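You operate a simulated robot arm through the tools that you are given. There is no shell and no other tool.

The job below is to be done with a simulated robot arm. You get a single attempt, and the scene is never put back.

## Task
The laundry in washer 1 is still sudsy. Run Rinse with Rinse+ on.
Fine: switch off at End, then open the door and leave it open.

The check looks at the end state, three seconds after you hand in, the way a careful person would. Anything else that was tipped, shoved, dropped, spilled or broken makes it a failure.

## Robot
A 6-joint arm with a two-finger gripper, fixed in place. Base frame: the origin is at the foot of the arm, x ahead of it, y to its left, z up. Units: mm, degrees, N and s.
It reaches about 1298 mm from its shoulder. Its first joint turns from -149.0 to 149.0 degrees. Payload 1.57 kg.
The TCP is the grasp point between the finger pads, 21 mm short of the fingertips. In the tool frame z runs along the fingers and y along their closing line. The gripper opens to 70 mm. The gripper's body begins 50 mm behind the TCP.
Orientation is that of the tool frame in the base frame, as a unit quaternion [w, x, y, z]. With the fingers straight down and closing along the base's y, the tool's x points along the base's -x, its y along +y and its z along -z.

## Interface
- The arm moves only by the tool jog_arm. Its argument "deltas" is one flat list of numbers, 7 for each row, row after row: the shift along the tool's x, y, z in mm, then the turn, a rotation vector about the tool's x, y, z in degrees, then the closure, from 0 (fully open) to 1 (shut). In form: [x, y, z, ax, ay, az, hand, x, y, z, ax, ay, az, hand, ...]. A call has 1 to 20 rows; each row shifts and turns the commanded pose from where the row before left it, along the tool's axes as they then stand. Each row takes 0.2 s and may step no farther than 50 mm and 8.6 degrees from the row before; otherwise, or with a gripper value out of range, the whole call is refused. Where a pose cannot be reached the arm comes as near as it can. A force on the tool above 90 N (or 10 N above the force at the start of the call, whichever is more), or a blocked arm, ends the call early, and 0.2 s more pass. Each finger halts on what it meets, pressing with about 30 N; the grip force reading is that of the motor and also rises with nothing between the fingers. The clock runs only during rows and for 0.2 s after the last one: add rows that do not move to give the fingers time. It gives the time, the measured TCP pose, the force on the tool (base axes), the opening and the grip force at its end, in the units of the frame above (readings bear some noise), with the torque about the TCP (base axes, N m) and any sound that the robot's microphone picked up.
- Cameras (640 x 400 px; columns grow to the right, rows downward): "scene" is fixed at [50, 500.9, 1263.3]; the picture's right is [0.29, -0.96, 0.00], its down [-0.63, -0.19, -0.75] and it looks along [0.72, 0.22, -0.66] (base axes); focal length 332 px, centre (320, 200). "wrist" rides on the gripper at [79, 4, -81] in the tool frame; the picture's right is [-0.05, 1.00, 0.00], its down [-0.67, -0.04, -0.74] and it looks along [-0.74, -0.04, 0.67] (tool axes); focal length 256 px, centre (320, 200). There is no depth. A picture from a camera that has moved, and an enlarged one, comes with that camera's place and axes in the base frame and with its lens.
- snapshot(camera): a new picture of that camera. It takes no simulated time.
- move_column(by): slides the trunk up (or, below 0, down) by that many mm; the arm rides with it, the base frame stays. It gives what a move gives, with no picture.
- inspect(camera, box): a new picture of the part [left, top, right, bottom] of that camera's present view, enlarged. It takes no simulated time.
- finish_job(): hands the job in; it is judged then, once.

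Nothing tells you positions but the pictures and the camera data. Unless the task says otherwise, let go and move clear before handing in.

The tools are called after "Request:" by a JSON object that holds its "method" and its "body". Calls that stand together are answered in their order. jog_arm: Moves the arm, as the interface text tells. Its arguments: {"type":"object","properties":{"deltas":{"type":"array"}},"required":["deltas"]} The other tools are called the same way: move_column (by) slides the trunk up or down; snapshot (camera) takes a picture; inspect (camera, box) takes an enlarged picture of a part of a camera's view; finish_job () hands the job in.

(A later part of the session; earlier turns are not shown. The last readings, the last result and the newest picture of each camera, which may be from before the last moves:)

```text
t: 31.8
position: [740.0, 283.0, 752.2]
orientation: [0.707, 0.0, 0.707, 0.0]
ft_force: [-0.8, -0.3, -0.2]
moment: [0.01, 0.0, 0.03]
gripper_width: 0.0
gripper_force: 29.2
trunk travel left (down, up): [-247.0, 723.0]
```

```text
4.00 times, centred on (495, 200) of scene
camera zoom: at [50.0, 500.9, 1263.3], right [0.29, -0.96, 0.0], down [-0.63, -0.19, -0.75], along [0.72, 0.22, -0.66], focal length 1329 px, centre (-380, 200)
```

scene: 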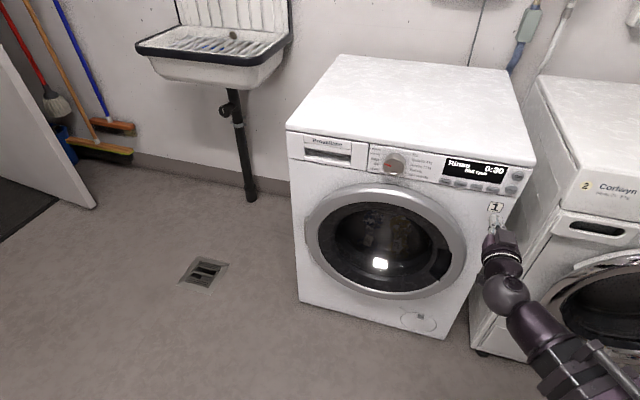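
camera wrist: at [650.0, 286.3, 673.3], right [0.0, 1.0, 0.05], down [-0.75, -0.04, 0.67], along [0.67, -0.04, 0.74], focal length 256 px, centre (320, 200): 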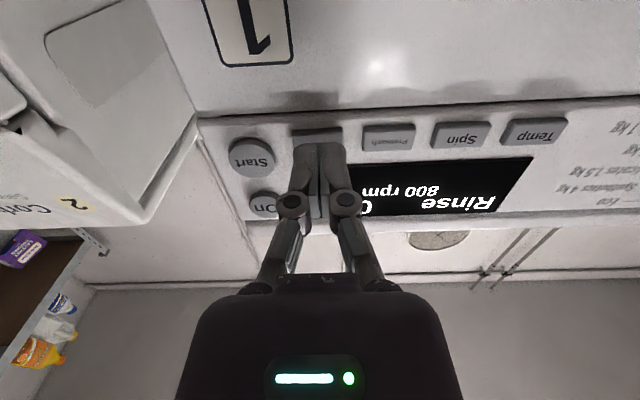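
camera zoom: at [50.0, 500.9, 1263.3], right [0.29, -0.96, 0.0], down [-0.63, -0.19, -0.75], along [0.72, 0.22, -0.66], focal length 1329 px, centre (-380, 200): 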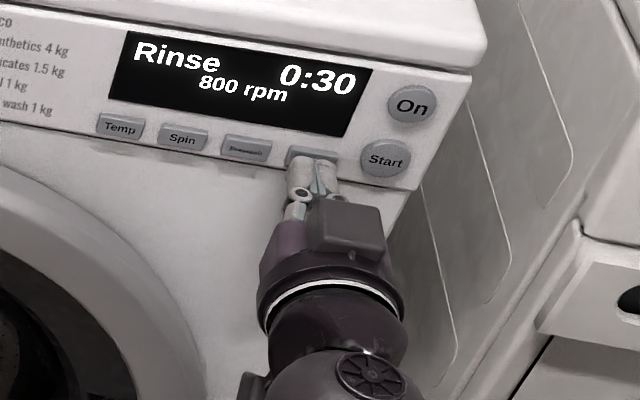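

Request:
{"method": "jog_arm", "body": {"deltas": [0, 0, 1.5, 0, 0, 0, 1, 0, 0, 0, 0, 0, 0, 1]}}

Request:
{"method": "inspect", "body": {"camera": "scene", "box": [435, 150, 555, 250]}}

```text
t: 32.4
position: [740.9, 282.7, 753.6]
orientation: [0.707, 0.0, 0.707, 0.0]
ft_force: [-0.3, 0.5, 0.3]
moment: [-0.01, 0.0, 0.0]
gripper_width: 0.1
gripper_force: 28.9
trunk travel left (down, up): [-247.0, 723.0]
```

```text
4.00 times, centred on (495, 200) of scene
camera zoom: at [50.0, 500.9, 1263.3], right [0.29, -0.96, 0.0], down [-0.63, -0.19, -0.75], along [0.72, 0.22, -0.66], focal length 1329 px, centre (-380, 200)
```

zoom: 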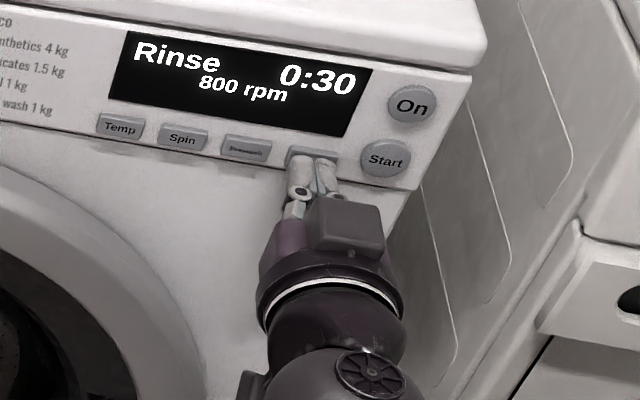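

Request:
{"method": "jog_arm", "body": {"deltas": [0, 0, 1.5, 0, 0, 0, 1, 0, 0, 0, 0, 0, 0, 1]}}

Request:
{"method": "inspect", "body": {"camera": "scene", "box": [435, 150, 555, 250]}}

Request:
{"method": "inspect", "body": {"camera": "wrist", "box": [220, 90, 420, 230]}}

```text
t: 33.0
position: [742.6, 282.7, 752.7]
orientation: [0.707, 0.0, 0.707, 0.0]
ft_force: [-0.4, 0.0, -0.8]
moment: [0.02, 0.04, 0.03]
gripper_width: 0.3
gripper_force: 28.6
trunk travel left (down, up): [-247.0, 723.0]
```

```text
4.00 times, centred on (495, 200) of scene
camera zoom: at [50.0, 500.9, 1263.3], right [0.29, -0.96, 0.0], down [-0.63, -0.19, -0.75], along [0.72, 0.22, -0.66], focal length 1329 px, centre (-380, 200)
```

zoom: 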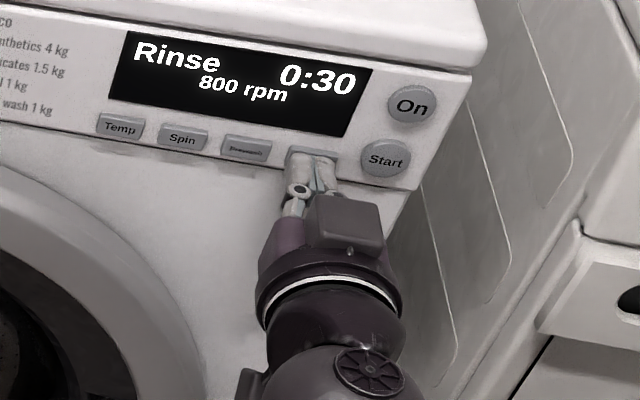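

```text
2.86 times, centred on (320, 160) of wrist
camera zoom: at [660.1, 286.6, 673.3], right [0.0, 1.0, 0.05], down [-0.75, -0.04, 0.67], along [0.67, -0.04, 0.74], focal length 731 px, centre (320, 314)
```

zoom: 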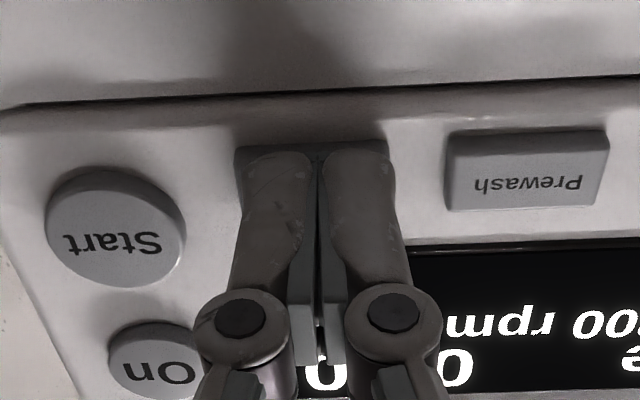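

Request:
{"method": "jog_arm", "body": {"deltas": [0, 0, 1.5, 0, 0, 0, 1, 0, 0, 0, 0, 0, 0, 1]}}

Request:
{"method": "inspect", "body": {"camera": "scene", "box": [435, 150, 555, 250]}}

```text
t: 33.6
position: [743.4, 281.7, 752.5]
orientation: [0.708, 0.0, 0.706, 0.0]
ft_force: [-0.5, 0.5, -0.4]
moment: [0.01, -0.02, -0.01]
gripper_width: 5.7
gripper_force: 28.7
trunk travel left (down, up): [-247.0, 723.0]
heard: click
```

```text
4.00 times, centred on (495, 200) of scene
camera zoom: at [50.0, 500.9, 1263.3], right [0.29, -0.96, 0.0], down [-0.63, -0.19, -0.75], along [0.72, 0.22, -0.66], focal length 1329 px, centre (-380, 200)
```

zoom: 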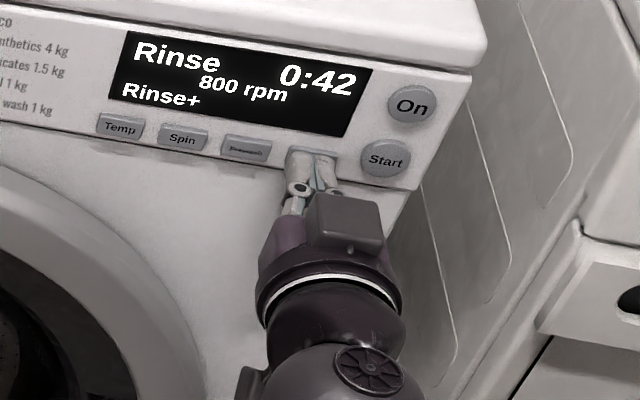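

There was a click, and the display now shows "Rinse / Rinse+ / 0:42", so Rinse+ is on. I'll retreat straight back and confirm it stays on.

Request:
{"method": "jog_arm", "body": {"deltas": [0, 0, -10, 0, 0, 0, 1, 0, 0, -20, 0, 0, 0, 1, 0, 0, -20, 0, 0, 0, 1, 0, 0, 0, 0, 0, 0, 1]}}

Request:
{"method": "inspect", "body": {"camera": "scene", "box": [435, 150, 555, 250]}}

```text
t: 34.6
position: [694.3, 281.1, 751.9]
orientation: [0.707, 0.0, 0.707, 0.0]
ft_force: [0.4, 0.2, -0.8]
moment: [-0.01, 0.0, 0.01]
gripper_width: 0.0
gripper_force: 29.2
trunk travel left (down, up): [-247.0, 723.0]
```

```text
4.00 times, centred on (495, 200) of scene
camera zoom: at [50.0, 500.9, 1263.3], right [0.29, -0.96, 0.0], down [-0.63, -0.19, -0.75], along [0.72, 0.22, -0.66], focal length 1329 px, centre (-380, 200)
```

zoom: 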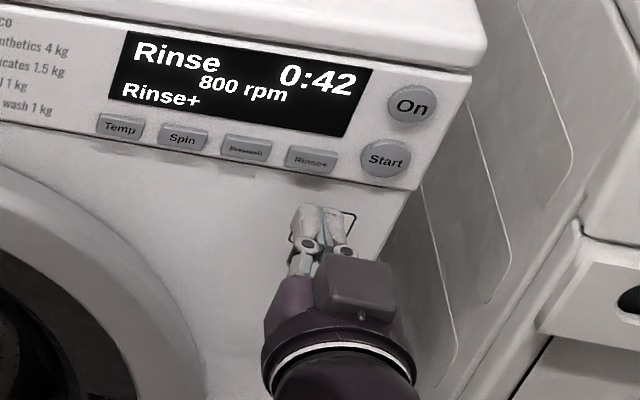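

Rinse+ is on and stable. Next I'll go to Start at about (760, 244.5, 761).

Request:
{"method": "jog_arm", "body": {"deltas": [0, -37.3, 0, 0, 0, 0, 1, 0, 0, 0, 0, 0, 0, 1]}}

Request:
{"method": "move_column", "body": {"by": 9}}

Request:
{"method": "inspect", "body": {"camera": "scene", "box": [435, 150, 555, 250]}}

Request:
{"method": "inspect", "body": {"camera": "wrist", "box": [220, 50, 420, 190]}}

```text
t: 35.2
position: [692.5, 244.8, 753.0]
orientation: [0.708, 0.0, 0.707, 0.0]
ft_force: [-0.4, -0.4, 0.0]
moment: [0.01, -0.01, -0.02]
gripper_width: 0.1
gripper_force: 28.7
trunk travel left (down, up): [-247.0, 723.0]
```

```text
t: 35.8
position: [692.9, 245.1, 761.7]
orientation: [0.707, 0.001, 0.707, -0.001]
ft_force: [-0.3, 0.0, 0.0]
moment: [-0.01, -0.02, 0.01]
gripper_width: 0.0
gripper_force: 28.3
trunk travel left (down, up): [-256.0, 714.0]
```

```text
4.00 times, centred on (495, 200) of scene
camera zoom: at [50.0, 500.9, 1263.3], right [0.29, -0.96, 0.0], down [-0.63, -0.19, -0.75], along [0.72, 0.22, -0.66], focal length 1329 px, centre (-380, 200)
```

zoom: 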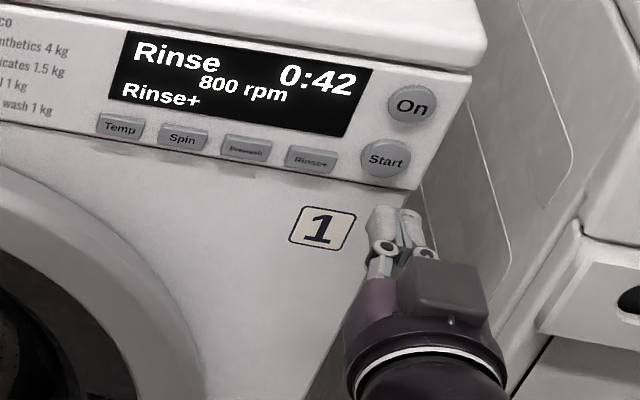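

```text
2.86 times, centred on (320, 120) of wrist
camera zoom: at [611.0, 249.0, 682.3], right [0.0, 1.0, 0.05], down [-0.75, -0.04, 0.67], along [0.67, -0.04, 0.74], focal length 731 px, centre (320, 429)
```

zoom: 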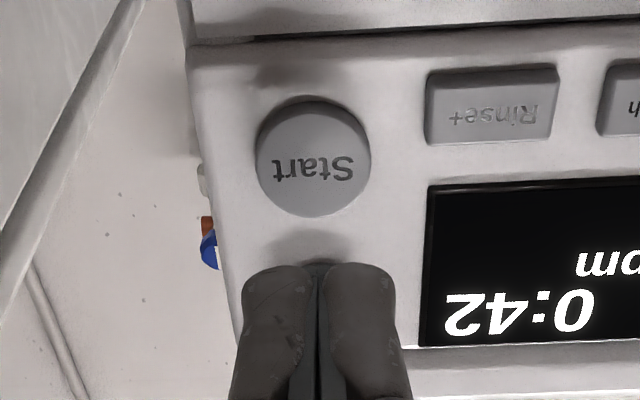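

Start's centre is at (760, 243.5, 760.5), well aligned. I'll approach and then press in small steps.

Request:
{"method": "jog_arm", "body": {"deltas": [0, -1.2, 20, 0, 0, 0, 1, 0, 0, 15, 0, 0, 0, 1, 0, 0, 5, 0, 0, 0, 1, 0, 0, 0, 0, 0, 0, 1]}}

Request:
{"method": "jog_arm", "body": {"deltas": [0, 0, 2, 0, 0, 0, 1, 0, 0, 0, 0, 0, 0, 1]}}

Request:
{"method": "inspect", "body": {"camera": "scene", "box": [435, 150, 555, 250]}}

```text
t: 36.8
position: [732.0, 244.3, 761.4]
orientation: [0.708, 0.0, 0.706, 0.0]
ft_force: [-0.6, -0.2, -0.2]
moment: [-0.02, 0.02, -0.02]
gripper_width: 0.3
gripper_force: 28.5
trunk travel left (down, up): [-256.0, 714.0]
```

```text
t: 37.4
position: [734.2, 244.3, 762.1]
orientation: [0.708, 0.0, 0.706, 0.0]
ft_force: [-0.1, 0.1, -0.4]
moment: [0.0, 0.03, 0.0]
gripper_width: 0.0
gripper_force: 28.5
trunk travel left (down, up): [-256.0, 714.0]
```

```text
4.00 times, centred on (495, 200) of scene
camera zoom: at [50.0, 500.9, 1263.3], right [0.29, -0.96, 0.0], down [-0.63, -0.19, -0.75], along [0.72, 0.22, -0.66], focal length 1329 px, centre (-380, 200)
```

zoom: 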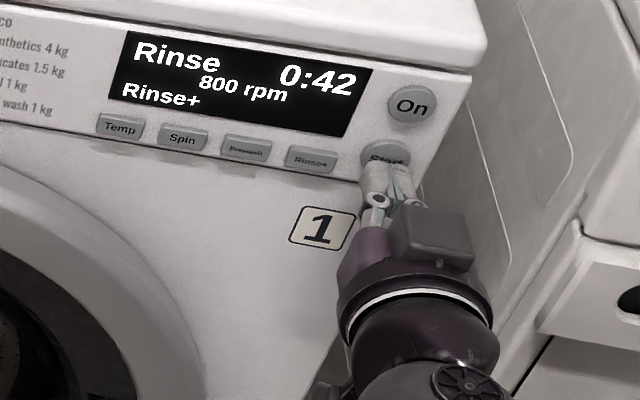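

Request:
{"method": "jog_arm", "body": {"deltas": [0, 0, 4, 0, 0, 0, 1, 0, 0, 2, 0, 0, 0, 1, 0, 0, 1.5, 0, 0, 0, 1, 0, 0, 0, 0, 0, 0, 1]}}

Request:
{"method": "inspect", "body": {"camera": "scene", "box": [435, 150, 555, 250]}}

```text
t: 38.4
position: [742.8, 243.8, 761.5]
orientation: [0.707, 0.0, 0.707, 0.0]
ft_force: [0.4, -0.5, 0.1]
moment: [0.0, 0.03, 0.0]
gripper_width: 0.2
gripper_force: 28.9
trunk travel left (down, up): [-256.0, 714.0]
```

```text
4.00 times, centred on (495, 200) of scene
camera zoom: at [50.0, 500.9, 1263.3], right [0.29, -0.96, 0.0], down [-0.63, -0.19, -0.75], along [0.72, 0.22, -0.66], focal length 1329 px, centre (-380, 200)
```

zoom: 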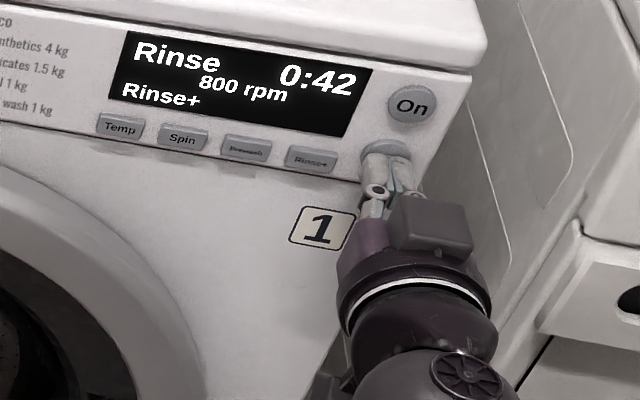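

Request:
{"method": "jog_arm", "body": {"deltas": [0, 0, 1.5, 0, 0, 0, 1, 0, 0, 0, 0, 0, 0, 1]}}

Request:
{"method": "inspect", "body": {"camera": "scene", "box": [435, 150, 555, 250]}}

```text
t: 39.0
position: [743.9, 243.7, 761.6]
orientation: [0.707, -0.001, 0.707, 0.001]
ft_force: [-1.8, -0.9, -0.3]
moment: [0.01, -0.03, -0.04]
gripper_width: 6.1
gripper_force: 28.8
trunk travel left (down, up): [-256.0, 714.0]
heard: click
```

```text
4.00 times, centred on (495, 200) of scene
camera zoom: at [50.0, 500.9, 1263.3], right [0.29, -0.96, 0.0], down [-0.63, -0.19, -0.75], along [0.72, 0.22, -0.66], focal length 1329 px, centre (-380, 200)
```

zoom: 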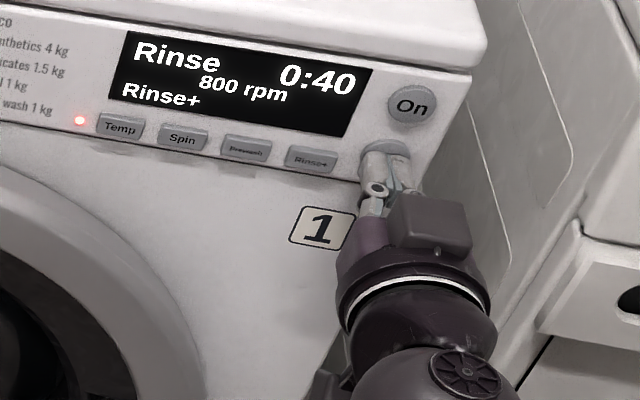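

The programme is running: the LED is lit and the time is counting down (0:40). I'll retreat and move to the On button's height while it runs.

Request:
{"method": "jog_arm", "body": {"deltas": [0, 0, -10, 0, 0, 0, 1, 0, 0, -20, 0, 0, 0, 1, 0, 0, -20, 0, 0, 0, 1, 0, 0, 0, 0, 0, 0, 1]}}

Request:
{"method": "inspect", "body": {"camera": "scene", "box": [435, 150, 555, 250]}}

Request:
{"method": "move_column", "body": {"by": 39}}

Request:
{"method": "inspect", "body": {"camera": "scene", "box": [435, 150, 555, 250]}}

Request:
{"method": "inspect", "body": {"camera": "wrist", "box": [220, 50, 420, 190]}}

```text
t: 40.0
position: [693.4, 243.6, 761.1]
orientation: [0.707, 0.0, 0.707, 0.0]
ft_force: [0.5, -0.1, -0.2]
moment: [0.04, 0.01, -0.02]
gripper_width: 0.0
gripper_force: 28.4
trunk travel left (down, up): [-256.0, 714.0]
```

```text
4.00 times, centred on (495, 200) of scene
camera zoom: at [50.0, 500.9, 1263.3], right [0.29, -0.96, 0.0], down [-0.63, -0.19, -0.75], along [0.72, 0.22, -0.66], focal length 1329 px, centre (-380, 200)
```

zoom: 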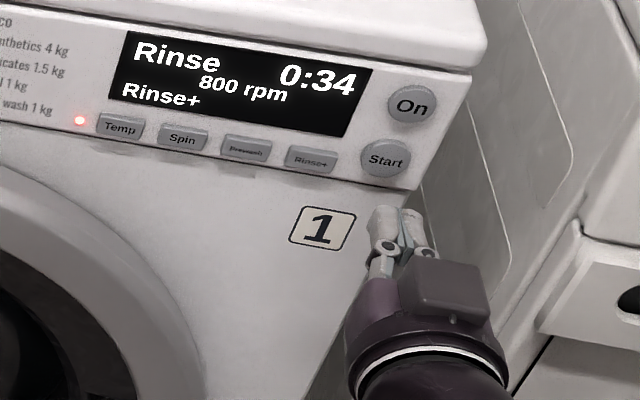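

```text
t: 40.8
position: [693.8, 243.7, 799.8]
orientation: [0.707, 0.0, 0.708, 0.0]
ft_force: [0.3, 0.4, -0.2]
moment: [-0.04, -0.02, -0.02]
gripper_width: 0.0
gripper_force: 28.2
trunk travel left (down, up): [-295.0, 675.0]
```

```text
4.00 times, centred on (495, 200) of scene
camera zoom: at [50.0, 500.9, 1263.3], right [0.29, -0.96, 0.0], down [-0.63, -0.19, -0.75], along [0.72, 0.22, -0.66], focal length 1329 px, centre (-380, 200)
```

zoom: 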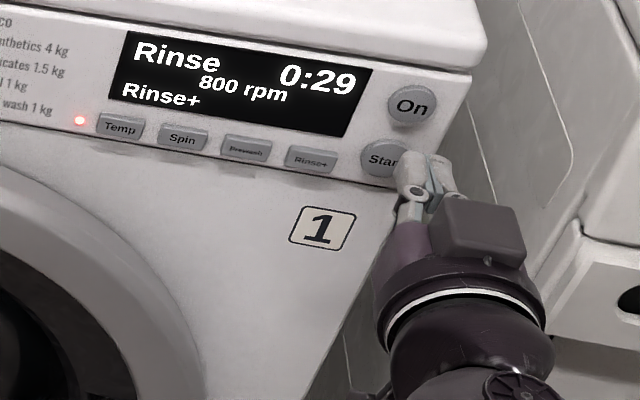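

```text
2.86 times, centred on (320, 120) of wrist
camera zoom: at [611.8, 248.0, 721.1], right [0.0, 1.0, 0.05], down [-0.74, -0.04, 0.67], along [0.67, -0.04, 0.74], focal length 731 px, centre (320, 429)
```

zoom: 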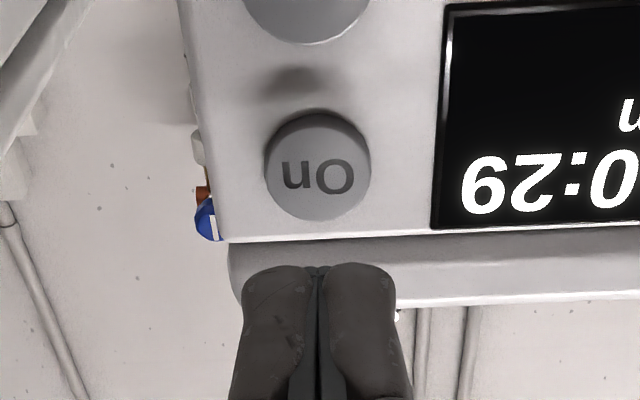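

It counts down about 6 display-minutes per second, so about 5 s remain. On is confirmed at (760, 243.5, 800.5) and I'm aligned with it. I'll wait with zero-motion rows until End.

Request:
{"method": "jog_arm", "body": {"deltas": [0, 0, 0, 0, 0, 0, 1, 0, 0, 0, 0, 0, 0, 1, 0, 0, 0, 0, 0, 0, 1, 0, 0, 0, 0, 0, 0, 1, 0, 0, 0, 0, 0, 0, 1, 0, 0, 0, 0, 0, 0, 1, 0, 0, 0, 0, 0, 0, 1, 0, 0, 0, 0, 0, 0, 1, 0, 0, 0, 0, 0, 0, 1, 0, 0, 0, 0, 0, 0, 1, 0, 0, 0, 0, 0, 0, 1, 0, 0, 0, 0, 0, 0, 1, 0, 0, 0, 0, 0, 0, 1, 0, 0, 0, 0, 0, 0, 1, 0, 0, 0, 0, 0, 0, 1, 0, 0, 0, 0, 0, 0, 1, 0, 0, 0, 0, 0, 0, 1, 0, 0, 0, 0, 0, 0, 1, 0, 0, 0, 0, 0, 0, 1, 0, 0, 0, 0, 0, 0, 1]}}

Request:
{"method": "inspect", "body": {"camera": "scene", "box": [435, 150, 555, 250]}}

```text
t: 45.0
position: [693.1, 243.7, 800.8]
orientation: [0.707, 0.0, 0.707, 0.0]
ft_force: [-0.8, 0.2, 0.2]
moment: [0.01, -0.02, 0.01]
gripper_width: 0.1
gripper_force: 29.0
trunk travel left (down, up): [-295.0, 675.0]
```

```text
4.00 times, centred on (495, 200) of scene
camera zoom: at [50.0, 500.9, 1263.3], right [0.29, -0.96, 0.0], down [-0.63, -0.19, -0.75], along [0.72, 0.22, -0.66], focal length 1329 px, centre (-380, 200)
```

zoom: 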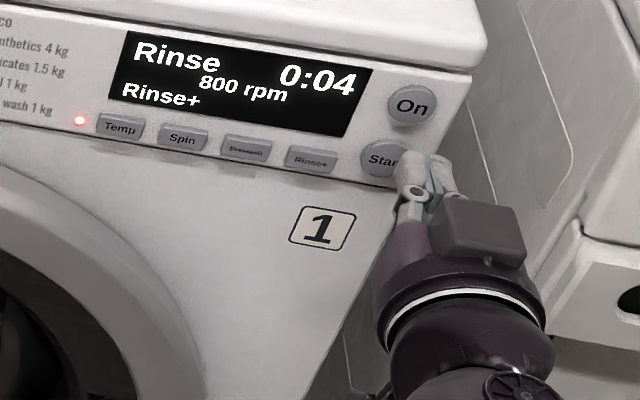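

Request:
{"method": "jog_arm", "body": {"deltas": [0, 0, 0, 0, 0, 0, 1, 0, 0, 0, 0, 0, 0, 1, 0, 0, 0, 0, 0, 0, 1, 0, 0, 0, 0, 0, 0, 1, 0, 0, 0, 0, 0, 0, 1]}}

Request:
{"method": "inspect", "body": {"camera": "scene", "box": [435, 150, 555, 250]}}

```text
t: 46.2
position: [694.1, 244.2, 799.7]
orientation: [0.707, 0.0, 0.707, 0.0]
ft_force: [0.9, -0.3, 0.6]
moment: [0.02, 0.01, 0.01]
gripper_width: 0.1
gripper_force: 28.3
trunk travel left (down, up): [-295.0, 675.0]
```

```text
4.00 times, centred on (495, 200) of scene
camera zoom: at [50.0, 500.9, 1263.3], right [0.29, -0.96, 0.0], down [-0.63, -0.19, -0.75], along [0.72, 0.22, -0.66], focal length 1329 px, centre (-380, 200)
```

zoom: 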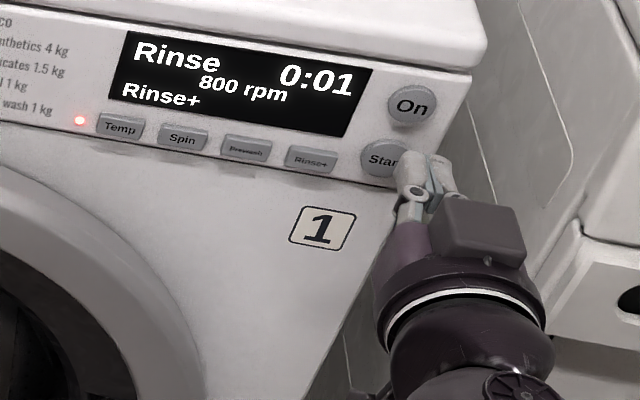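

Request:
{"method": "jog_arm", "body": {"deltas": [0, 0, 0, 0, 0, 0, 1, 0, 0, 0, 0, 0, 0, 1, 0, 0, 0, 0, 0, 0, 1, 0, 0, 0, 0, 0, 0, 1, 0, 0, 0, 0, 0, 0, 1, 0, 0, 0, 0, 0, 0, 1, 0, 0, 0, 0, 0, 0, 1, 0, 0, 0, 0, 0, 0, 1, 0, 0, 0, 0, 0, 0, 1, 0, 0, 0, 0, 0, 0, 1]}}

Request:
{"method": "inspect", "body": {"camera": "scene", "box": [435, 150, 555, 250]}}

```text
t: 48.4
position: [693.8, 243.3, 799.9]
orientation: [0.707, 0.001, 0.707, -0.001]
ft_force: [0.7, 0.0, -0.4]
moment: [0.01, 0.0, -0.01]
gripper_width: 0.0
gripper_force: 28.0
trunk travel left (down, up): [-295.0, 675.0]
```

```text
4.00 times, centred on (495, 200) of scene
camera zoom: at [50.0, 500.9, 1263.3], right [0.29, -0.96, 0.0], down [-0.63, -0.19, -0.75], along [0.72, 0.22, -0.66], focal length 1329 px, centre (-380, 200)
```

zoom: 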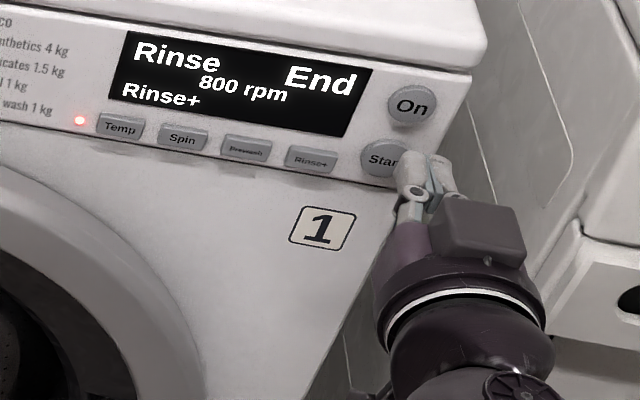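

The display shows End, but the red door-lock LED is still lit. I'll wait a little longer for it to clear before switching off.

Request:
{"method": "jog_arm", "body": {"deltas": [0, 0, 0, 0, 0, 0, 1, 0, 0, 0, 0, 0, 0, 1, 0, 0, 0, 0, 0, 0, 1, 0, 0, 0, 0, 0, 0, 1, 0, 0, 0, 0, 0, 0, 1, 0, 0, 0, 0, 0, 0, 1, 0, 0, 0, 0, 0, 0, 1, 0, 0, 0, 0, 0, 0, 1, 0, 0, 0, 0, 0, 0, 1, 0, 0, 0, 0, 0, 0, 1, 0, 0, 0, 0, 0, 0, 1, 0, 0, 0, 0, 0, 0, 1, 0, 0, 0, 0, 0, 0, 1, 0, 0, 0, 0, 0, 0, 1, 0, 0, 0, 0, 0, 0, 1]}}

Request:
{"method": "inspect", "body": {"camera": "scene", "box": [435, 150, 555, 250]}}

```text
t: 51.6
position: [693.9, 242.9, 801.4]
orientation: [0.708, 0.0, 0.707, 0.0]
ft_force: [0.8, 0.1, 0.0]
moment: [0.03, -0.01, -0.01]
gripper_width: 0.1
gripper_force: 28.0
trunk travel left (down, up): [-295.0, 675.0]
```

```text
4.00 times, centred on (495, 200) of scene
camera zoom: at [50.0, 500.9, 1263.3], right [0.29, -0.96, 0.0], down [-0.63, -0.19, -0.75], along [0.72, 0.22, -0.66], focal length 1329 px, centre (-380, 200)
```

zoom: 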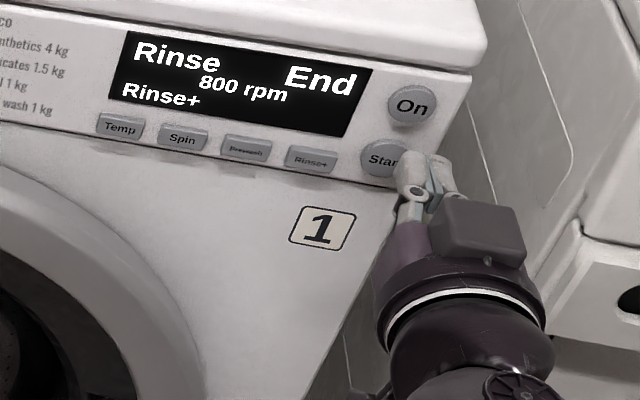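

The lock LED is now off and the display shows End. I'll press On to switch off, approaching to just short of the click depth first.

Request:
{"method": "jog_arm", "body": {"deltas": [0, 0, 20, 0, 0, 0, 1, 0, 0, 15, 0, 0, 0, 1, 0, 0, 8, 0, 0, 0, 1, 0, 0, 4, 0, 0, 0, 1, 0, 0, 1.5, 0, 0, 0, 1, 0, 0, 0, 0, 0, 0, 1]}}

Request:
{"method": "inspect", "body": {"camera": "scene", "box": [435, 150, 555, 250]}}

```text
t: 53.0
position: [743.3, 244.0, 799.9]
orientation: [0.707, -0.001, 0.707, 0.001]
ft_force: [-0.3, 0.6, 0.5]
moment: [0.03, -0.03, 0.02]
gripper_width: 6.0
gripper_force: 28.7
trunk travel left (down, up): [-295.0, 675.0]
```

```text
4.00 times, centred on (495, 200) of scene
camera zoom: at [50.0, 500.9, 1263.3], right [0.29, -0.96, 0.0], down [-0.63, -0.19, -0.75], along [0.72, 0.22, -0.66], focal length 1329 px, centre (-380, 200)
```

zoom: 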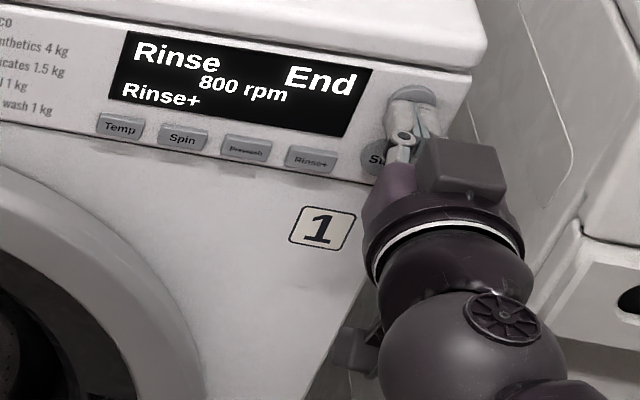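

Request:
{"method": "jog_arm", "body": {"deltas": [0, 0, 1.2, 0, 0, 0, 1, 0, 0, 0, 0, 0, 0, 1]}}

Request:
{"method": "inspect", "body": {"camera": "scene", "box": [435, 150, 555, 250]}}

```text
t: 53.6
position: [742.5, 243.2, 801.1]
orientation: [0.707, 0.0, 0.707, -0.001]
ft_force: [0.0, 0.6, -0.4]
moment: [0.02, -0.01, -0.02]
gripper_width: 6.2
gripper_force: 28.6
trunk travel left (down, up): [-295.0, 675.0]
```

```text
4.00 times, centred on (495, 200) of scene
camera zoom: at [50.0, 500.9, 1263.3], right [0.29, -0.96, 0.0], down [-0.63, -0.19, -0.75], along [0.72, 0.22, -0.66], focal length 1329 px, centre (-380, 200)
```

zoom: 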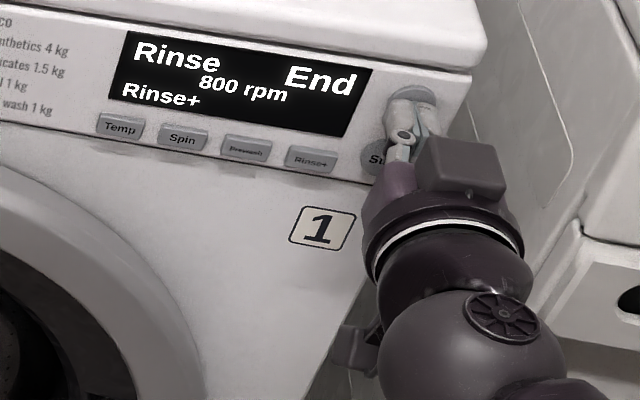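

Request:
{"method": "jog_arm", "body": {"deltas": [0, 0, 1, 0, 0, 0, 1, 0, 0, 0, 0, 0, 0, 1]}}

Request:
{"method": "inspect", "body": {"camera": "scene", "box": [435, 150, 555, 250]}}

```text
t: 54.2
position: [743.1, 243.6, 801.5]
orientation: [0.707, -0.001, 0.708, 0.0]
ft_force: [-2.2, 0.9, 0.1]
moment: [0.01, -0.02, 0.0]
gripper_width: 6.0
gripper_force: 28.6
trunk travel left (down, up): [-295.0, 675.0]
heard: click
```

```text
4.00 times, centred on (495, 200) of scene
camera zoom: at [50.0, 500.9, 1263.3], right [0.29, -0.96, 0.0], down [-0.63, -0.19, -0.75], along [0.72, 0.22, -0.66], focal length 1329 px, centre (-380, 200)
```

zoom: 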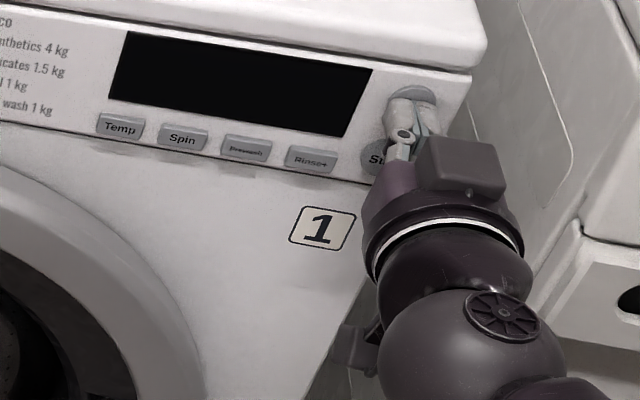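

The display went dark, so the machine is off. I'll retreat well clear and then study the door handle.

Request:
{"method": "jog_arm", "body": {"deltas": [0, 0, -10, 0, 0, 0, 1, 0, 0, -20, 0, 0, 0, 1, 0, 0, -40, 0, 0, 0, 1, 0, 0, -40, 0, 0, 0, 1, 0, 0, -40, 0, 0, 0, 1, 0, 0, -40, 0, 0, 0, 1, 0, 0, -40, 0, 0, 0, 1, 0, 0, 0, 0, 0, 0, 1]}}

Request:
{"method": "snapshot", "body": {"camera": "scene"}}

Request:
{"method": "inspect", "body": {"camera": "scene", "box": [390, 210, 486, 310]}}

Request:
{"method": "snapshot", "body": {"camera": "wrist"}}

```text
t: 56.0
position: [607.5, 315.4, 800.0]
orientation: [0.707, 0.0, 0.707, 0.0]
ft_force: [0.0, -0.4, 0.3]
moment: [0.03, 0.01, 0.01]
gripper_width: 0.2
gripper_force: 28.7
out of reach, approached as far as the arm can: row 4, 5, 6, 7
trunk travel left (down, up): [-295.0, 675.0]
```

```text
taken
```

scene: 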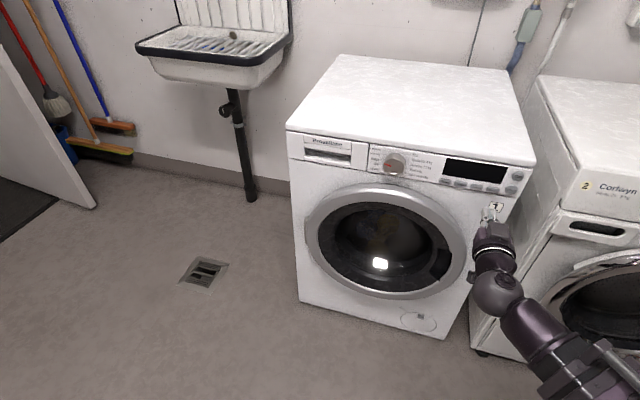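

```text
4.00 times, centred on (438, 260) of scene
camera zoom: at [50.0, 500.9, 1263.3], right [0.29, -0.96, 0.0], down [-0.63, -0.19, -0.75], along [0.72, 0.22, -0.66], focal length 1329 px, centre (-152, -40)
```

zoom: 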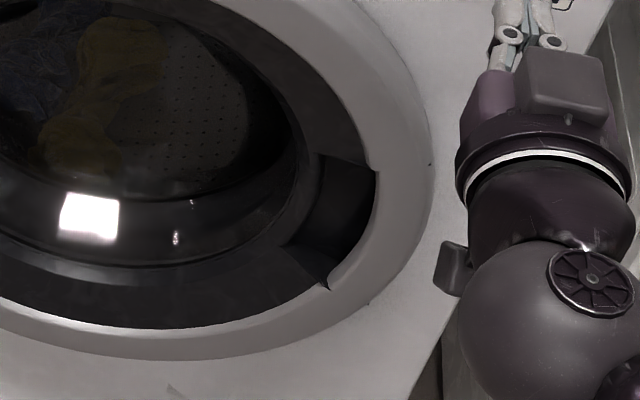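

```text
taken
camera wrist: at [526.2, 319.6, 721.1], right [0.0, 1.0, 0.05], down [-0.74, -0.03, 0.67], along [0.67, -0.04, 0.74], focal length 256 px, centre (320, 200)
```

wrist: 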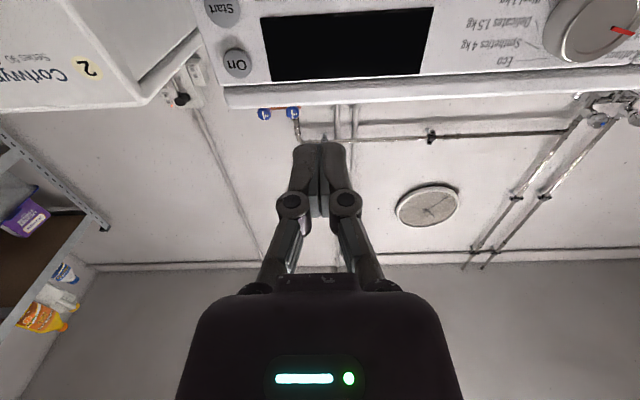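

The machine is off. From the scene view I estimate the door ring centre near y≈523, z≈487, the hinge at y≈766, and the handle recess on the right around (745, 340, 390–525). I'll lower the column part way and get a closer look.

Request:
{"method": "move_column", "body": {"by": -150}}

Request:
{"method": "snapshot", "body": {"camera": "scene"}}

Request:
{"method": "snapshot", "body": {"camera": "wrist"}}

```text
t: 57.8
position: [608.1, 315.7, 650.1]
orientation: [0.707, 0.0, 0.707, 0.0]
ft_force: [-0.4, -0.4, 0.9]
moment: [0.01, 0.0, 0.0]
gripper_width: 0.3
gripper_force: 28.3
trunk travel left (down, up): [-145.0, 825.0]
```

```text
taken
```

scene: 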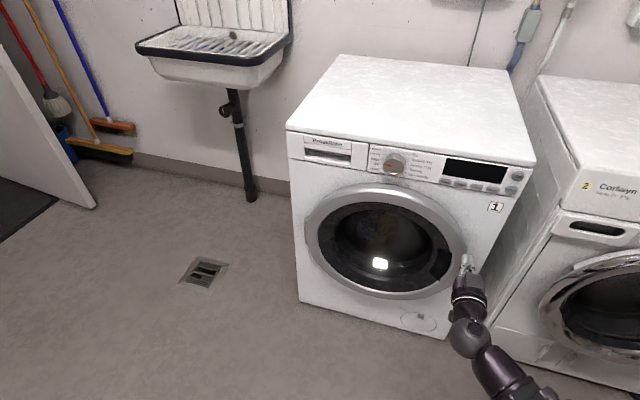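

```text
taken
camera wrist: at [526.5, 319.4, 571.2], right [0.0, 1.0, 0.05], down [-0.74, -0.03, 0.67], along [0.67, -0.04, 0.74], focal length 256 px, centre (320, 200)
```

wrist: 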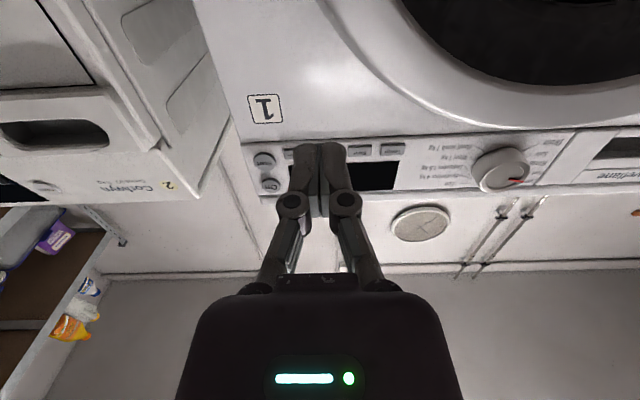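

The view is clear. The column alone can't get quite low enough with a level tool, so I'll pitch the gripper 15° down here in free space and then lower further to view the handle.

Request:
{"method": "jog_arm", "body": {"deltas": [0, 0, 0, 0, 7.5, 0, 1, 0, 0, 0, 0, 7.5, 0, 1, 0, 0, 0, 0, 0, 0, 1]}}

Request:
{"method": "move_column", "body": {"by": -140}}

Request:
{"method": "snapshot", "body": {"camera": "scene"}}

Request:
{"method": "snapshot", "body": {"camera": "wrist"}}

```text
t: 58.6
position: [609.3, 315.0, 602.2]
orientation: [0.609, 0.0, 0.793, 0.001]
ft_force: [0.0, 1.2, -0.1]
moment: [0.05, 0.01, 0.01]
gripper_width: 0.1
gripper_force: 27.9
out of reach, approached as far as the arm can: row 1, 2
trunk travel left (down, up): [-145.0, 825.0]
```

```text
t: 60.2
position: [609.6, 315.9, 462.6]
orientation: [0.61, 0.0, 0.792, 0.0]
ft_force: [-0.9, -0.2, -0.2]
moment: [0.01, 0.03, -0.03]
gripper_width: 0.0
gripper_force: 28.2
trunk travel left (down, up): [-5.0, 965.0]
```

```text
taken
```

scene: 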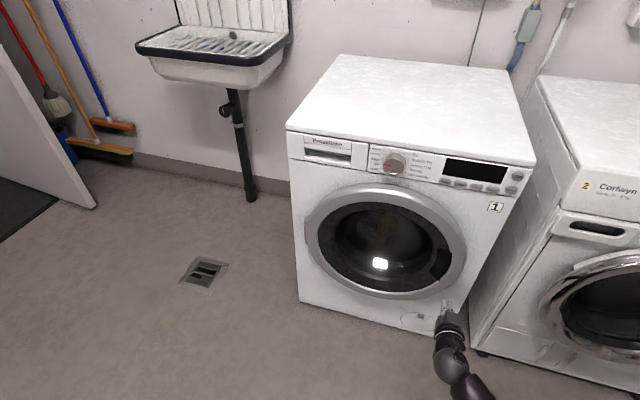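

```text
taken
camera wrist: at [509.0, 319.1, 406.9], right [0.01, 1.0, 0.05], down [-0.55, -0.04, 0.84], along [0.84, -0.04, 0.55], focal length 256 px, centre (320, 200)
```

wrist: 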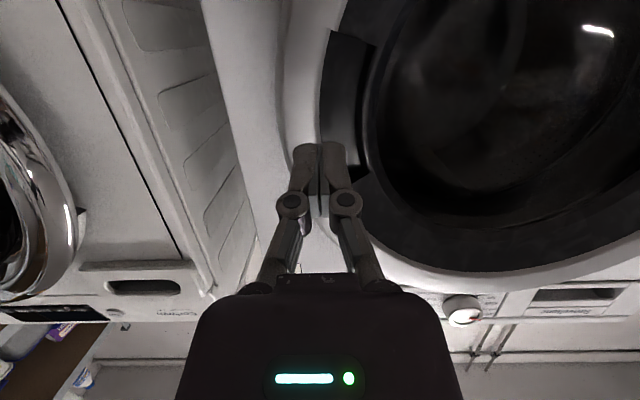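

Now the wrist camera sees the handle recess. I'll zoom in from both cameras.

Request:
{"method": "inspect", "body": {"camera": "wrist", "box": [240, 10, 440, 200]}}

Request:
{"method": "inspect", "body": {"camera": "scene", "box": [410, 215, 482, 305]}}

```text
2.11 times, centred on (340, 105) of wrist
camera zoom: at [509.0, 319.1, 406.9], right [0.01, 1.0, 0.05], down [-0.55, -0.04, 0.84], along [0.84, -0.04, 0.55], focal length 539 px, centre (278, 400)
```

zoom: 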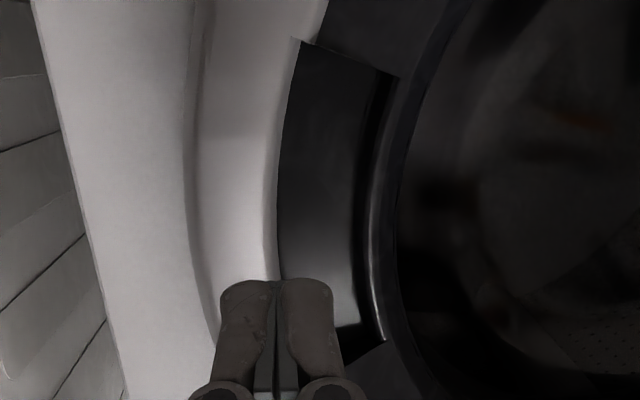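

```text
4.44 times, centred on (446, 260) of scene
camera zoom: at [50.0, 500.9, 1263.3], right [0.29, -0.96, 0.0], down [-0.63, -0.19, -0.75], along [0.72, 0.22, -0.66], focal length 1476 px, centre (-240, -67)
```

zoom: 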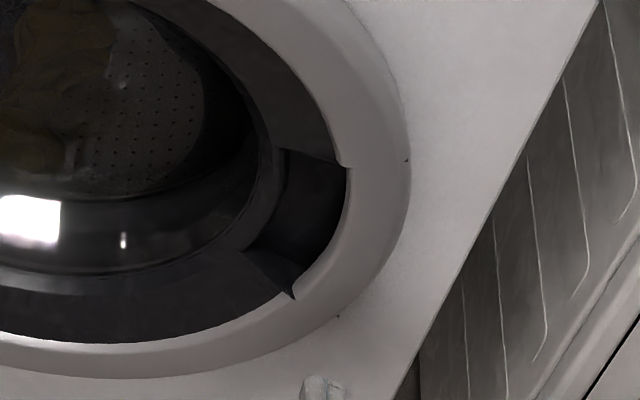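

The pocket spans z≈405–544. The silver ring's front is at x≈729, running from y≈276 (outer edge) to y≈312 (inner edge) at mid height. I'll look at the pocket from the door-centre side to see its outer wall.

Request:
{"method": "jog_arm", "body": {"deltas": [0, 40, 0, 0, 0, 0, 1, 0, 40, 0, 0, 0, 0, 1, 0, 40, 0, 0, 0, 0, 1, 0, 0, 0, 0, 0, 0, 1]}}

Request:
{"method": "snapshot", "body": {"camera": "wrist"}}

Request:
{"method": "inspect", "body": {"camera": "wrist", "box": [60, 0, 260, 190]}}

```text
t: 61.2
position: [606.2, 434.2, 462.3]
orientation: [0.609, 0.001, 0.793, -0.001]
ft_force: [0.1, -0.5, -0.1]
moment: [0.01, 0.0, -0.01]
gripper_width: 0.0
gripper_force: 28.6
trunk travel left (down, up): [-5.0, 965.0]
```

```text
taken
camera wrist: at [506.9, 437.9, 406.9], right [0.01, 1.0, 0.05], down [-0.55, -0.03, 0.83], along [0.84, -0.04, 0.55], focal length 256 px, centre (320, 200)
```

wrist: 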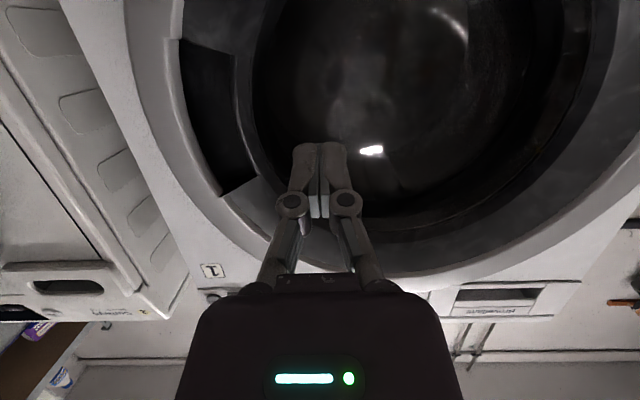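

```text
2.11 times, centred on (160, 95) of wrist
camera zoom: at [506.9, 437.9, 406.9], right [0.01, 1.0, 0.05], down [-0.55, -0.03, 0.83], along [0.84, -0.04, 0.55], focal length 539 px, centre (657, 421)
```

zoom: 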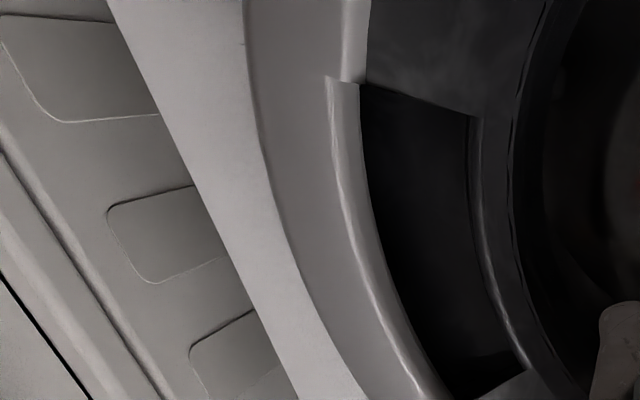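

The pocket is roughly a 20 mm deep groove behind the silver ring. My plan is to pinch the ring with one finger in the pocket and one outside it, then follow the door's arc. First I'll level the tool again, open the fingers and line up at z≈506, y≈296.

Request:
{"method": "jog_arm", "body": {"deltas": [0, 0, 0, 0, -7.5, 0, 0.6, 0, 0, 0, 0, -7.5, 0, 0.3, 0, 0, 0, 0, 0, 0, 0, 0, 0, 45, 0, 0, 0, 0, 0, -45, 0, 0, 0, 0, 0, 0, -45, 0, 0, 0, 0, 0, 0, -46, 0, 0, 0, 0, 0, 0, 0, 0, 0, 0, 0, 0]}}

Request:
{"method": "move_column", "body": {"by": -5}}

Request:
{"method": "snapshot", "body": {"camera": "wrist"}}

Request:
{"method": "snapshot", "body": {"camera": "scene"}}

```text
t: 63.0
position: [652.8, 300.8, 511.2]
orientation: [0.707, 0.0, 0.707, 0.0]
ft_force: [-0.6, -0.2, -0.2]
moment: [-0.03, -0.01, -0.01]
gripper_width: 70.2
gripper_force: 0.1
out of reach, approached as far as the arm can: row 1, 2
trunk travel left (down, up): [-5.0, 965.0]
```

```text
t: 63.6
position: [652.6, 301.4, 505.1]
orientation: [0.707, 0.001, 0.708, -0.001]
ft_force: [-0.8, 0.4, 1.0]
moment: [0.01, 0.03, 0.02]
gripper_width: 69.9
gripper_force: 0.1
trunk travel left (down, up): [0.0, 970.0]
```

```text
taken
camera wrist: at [570.7, 305.0, 426.1], right [0.0, 1.0, 0.05], down [-0.74, -0.03, 0.67], along [0.67, -0.04, 0.74], focal length 256 px, centre (320, 200)
```

wrist: 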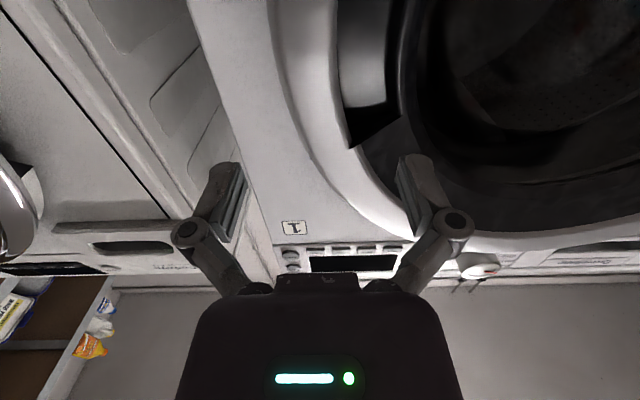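

```text
taken
```

scene: 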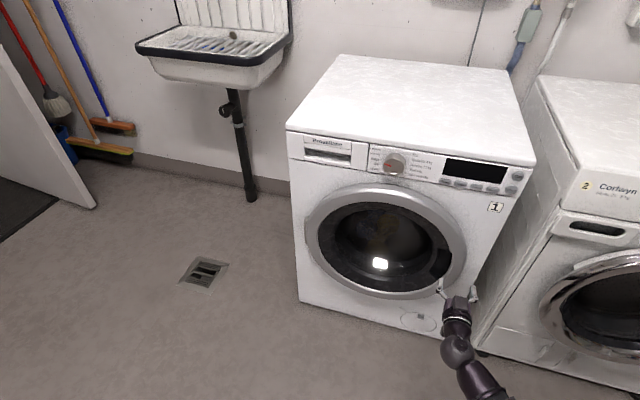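

I'm in front of the ring with the fingers open. I'll zoom in to check how the fingers line up with the pocket.

Request:
{"method": "inspect", "body": {"camera": "wrist", "box": [240, 0, 440, 170]}}

Request:
{"method": "inspect", "body": {"camera": "scene", "box": [400, 220, 496, 320]}}

```text
2.35 times, centred on (340, 85) of wrist
camera zoom: at [570.7, 305.0, 426.1], right [0.0, 1.0, 0.05], down [-0.74, -0.03, 0.67], along [0.67, -0.04, 0.74], focal length 602 px, centre (273, 471)
```

zoom: 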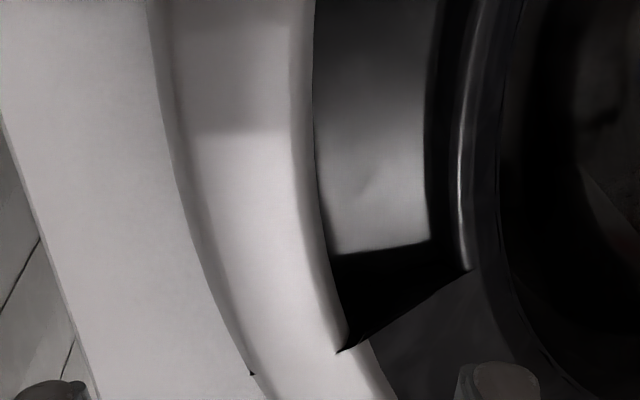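

```text
4.00 times, centred on (448, 270) of scene
camera zoom: at [50.0, 500.9, 1263.3], right [0.29, -0.96, 0.0], down [-0.63, -0.19, -0.75], along [0.72, 0.22, -0.66], focal length 1329 px, centre (-192, -80)
```

zoom: 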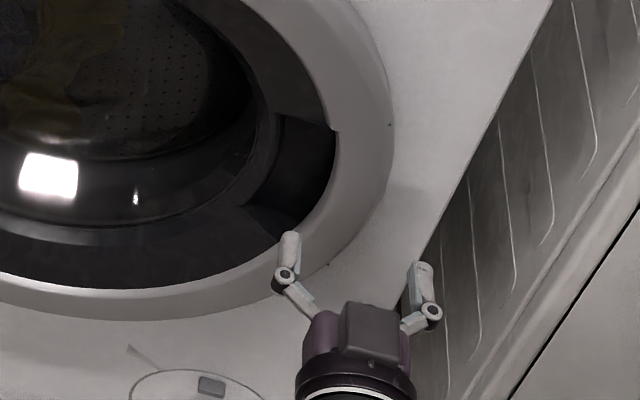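

The pocket is deeper than I thought (floor near x≈775+), so the fingers can engage well. I'll centre on y≈293 and advance to x≈712 (tips 733).

Request:
{"method": "jog_arm", "body": {"deltas": [0, -8, 20, 0, 0, 0, 0, 0, 0, 20, 0, 0, 0, 0, 0, 0, 10, 0, 0, 0, 0, 0, 0, 10, 0, 0, 0, 0, 0, 0, 0, 0, 0, 0, 0]}}

Request:
{"method": "inspect", "body": {"camera": "wrist", "box": [180, 20, 460, 240]}}

Request:
{"method": "inspect", "body": {"camera": "scene", "box": [400, 220, 496, 320]}}

```text
t: 64.8
position: [712.4, 293.9, 505.3]
orientation: [0.708, -0.001, 0.707, 0.001]
ft_force: [0.0, -0.5, -1.1]
moment: [0.0, -0.03, -0.01]
gripper_width: 70.2
gripper_force: 0.1
trunk travel left (down, up): [0.0, 970.0]
```

```text
1.82 times, centred on (320, 130) of wrist
camera zoom: at [631.4, 297.1, 426.2], right [0.0, 1.0, 0.05], down [-0.74, -0.04, 0.67], along [0.67, -0.04, 0.74], focal length 465 px, centre (320, 327)
```

zoom: 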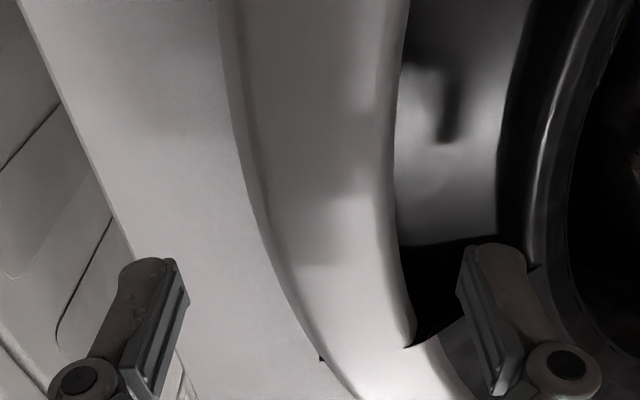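

```text
4.00 times, centred on (448, 270) of scene
camera zoom: at [50.0, 500.9, 1263.3], right [0.29, -0.96, 0.0], down [-0.63, -0.19, -0.75], along [0.72, 0.22, -0.66], focal length 1329 px, centre (-192, -80)
```

zoom: 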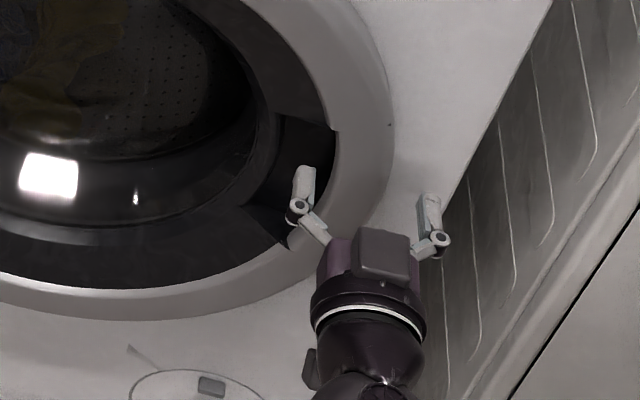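

The inner finger lines up with the pocket and the outer finger is beyond the ring. I'll advance another 22 mm in small steps, watching the force.

Request:
{"method": "jog_arm", "body": {"deltas": [0, 0, 6, 0, 0, 0, 0, 0, 0, 6, 0, 0, 0, 0, 0, 0, 5, 0, 0, 0, 0, 0, 0, 5, 0, 0, 0, 0, 0, 0, 0, 0, 0, 0, 0]}}

Request:
{"method": "inspect", "body": {"camera": "wrist", "box": [180, 20, 460, 240]}}

Request:
{"method": "inspect", "body": {"camera": "scene", "box": [400, 220, 496, 320]}}

```text
t: 66.0
position: [735.2, 292.2, 505.4]
orientation: [0.707, 0.0, 0.708, 0.0]
ft_force: [0.2, 0.3, -0.1]
moment: [0.0, -0.01, -0.01]
gripper_width: 70.1
gripper_force: 0.0
trunk travel left (down, up): [0.0, 970.0]
```

```text
1.82 times, centred on (320, 130) of wrist
camera zoom: at [653.2, 297.2, 426.2], right [0.0, 1.0, 0.05], down [-0.75, -0.04, 0.67], along [0.67, -0.04, 0.74], focal length 465 px, centre (320, 327)
```

zoom: 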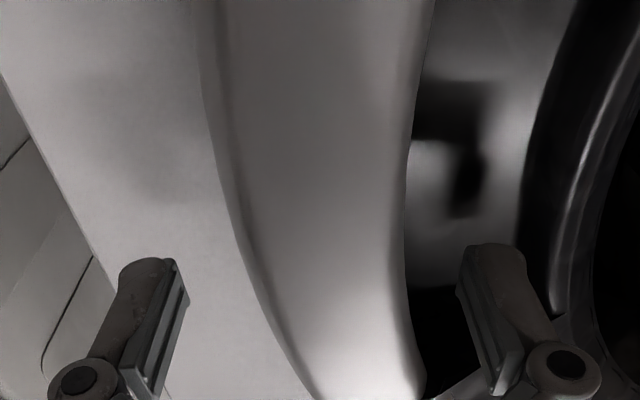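

```text
4.00 times, centred on (448, 270) of scene
camera zoom: at [50.0, 500.9, 1263.3], right [0.29, -0.96, 0.0], down [-0.63, -0.19, -0.75], along [0.72, 0.22, -0.66], focal length 1329 px, centre (-192, -80)
```

zoom: 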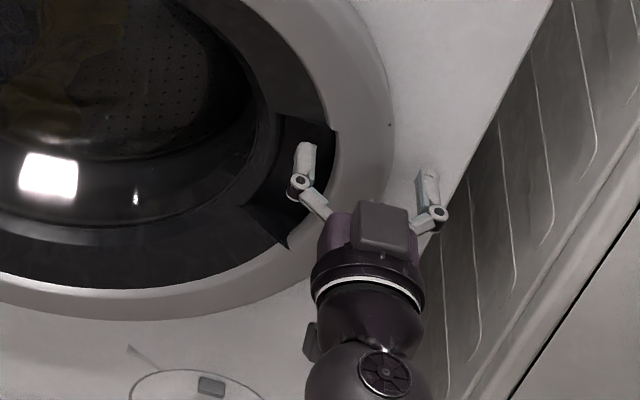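

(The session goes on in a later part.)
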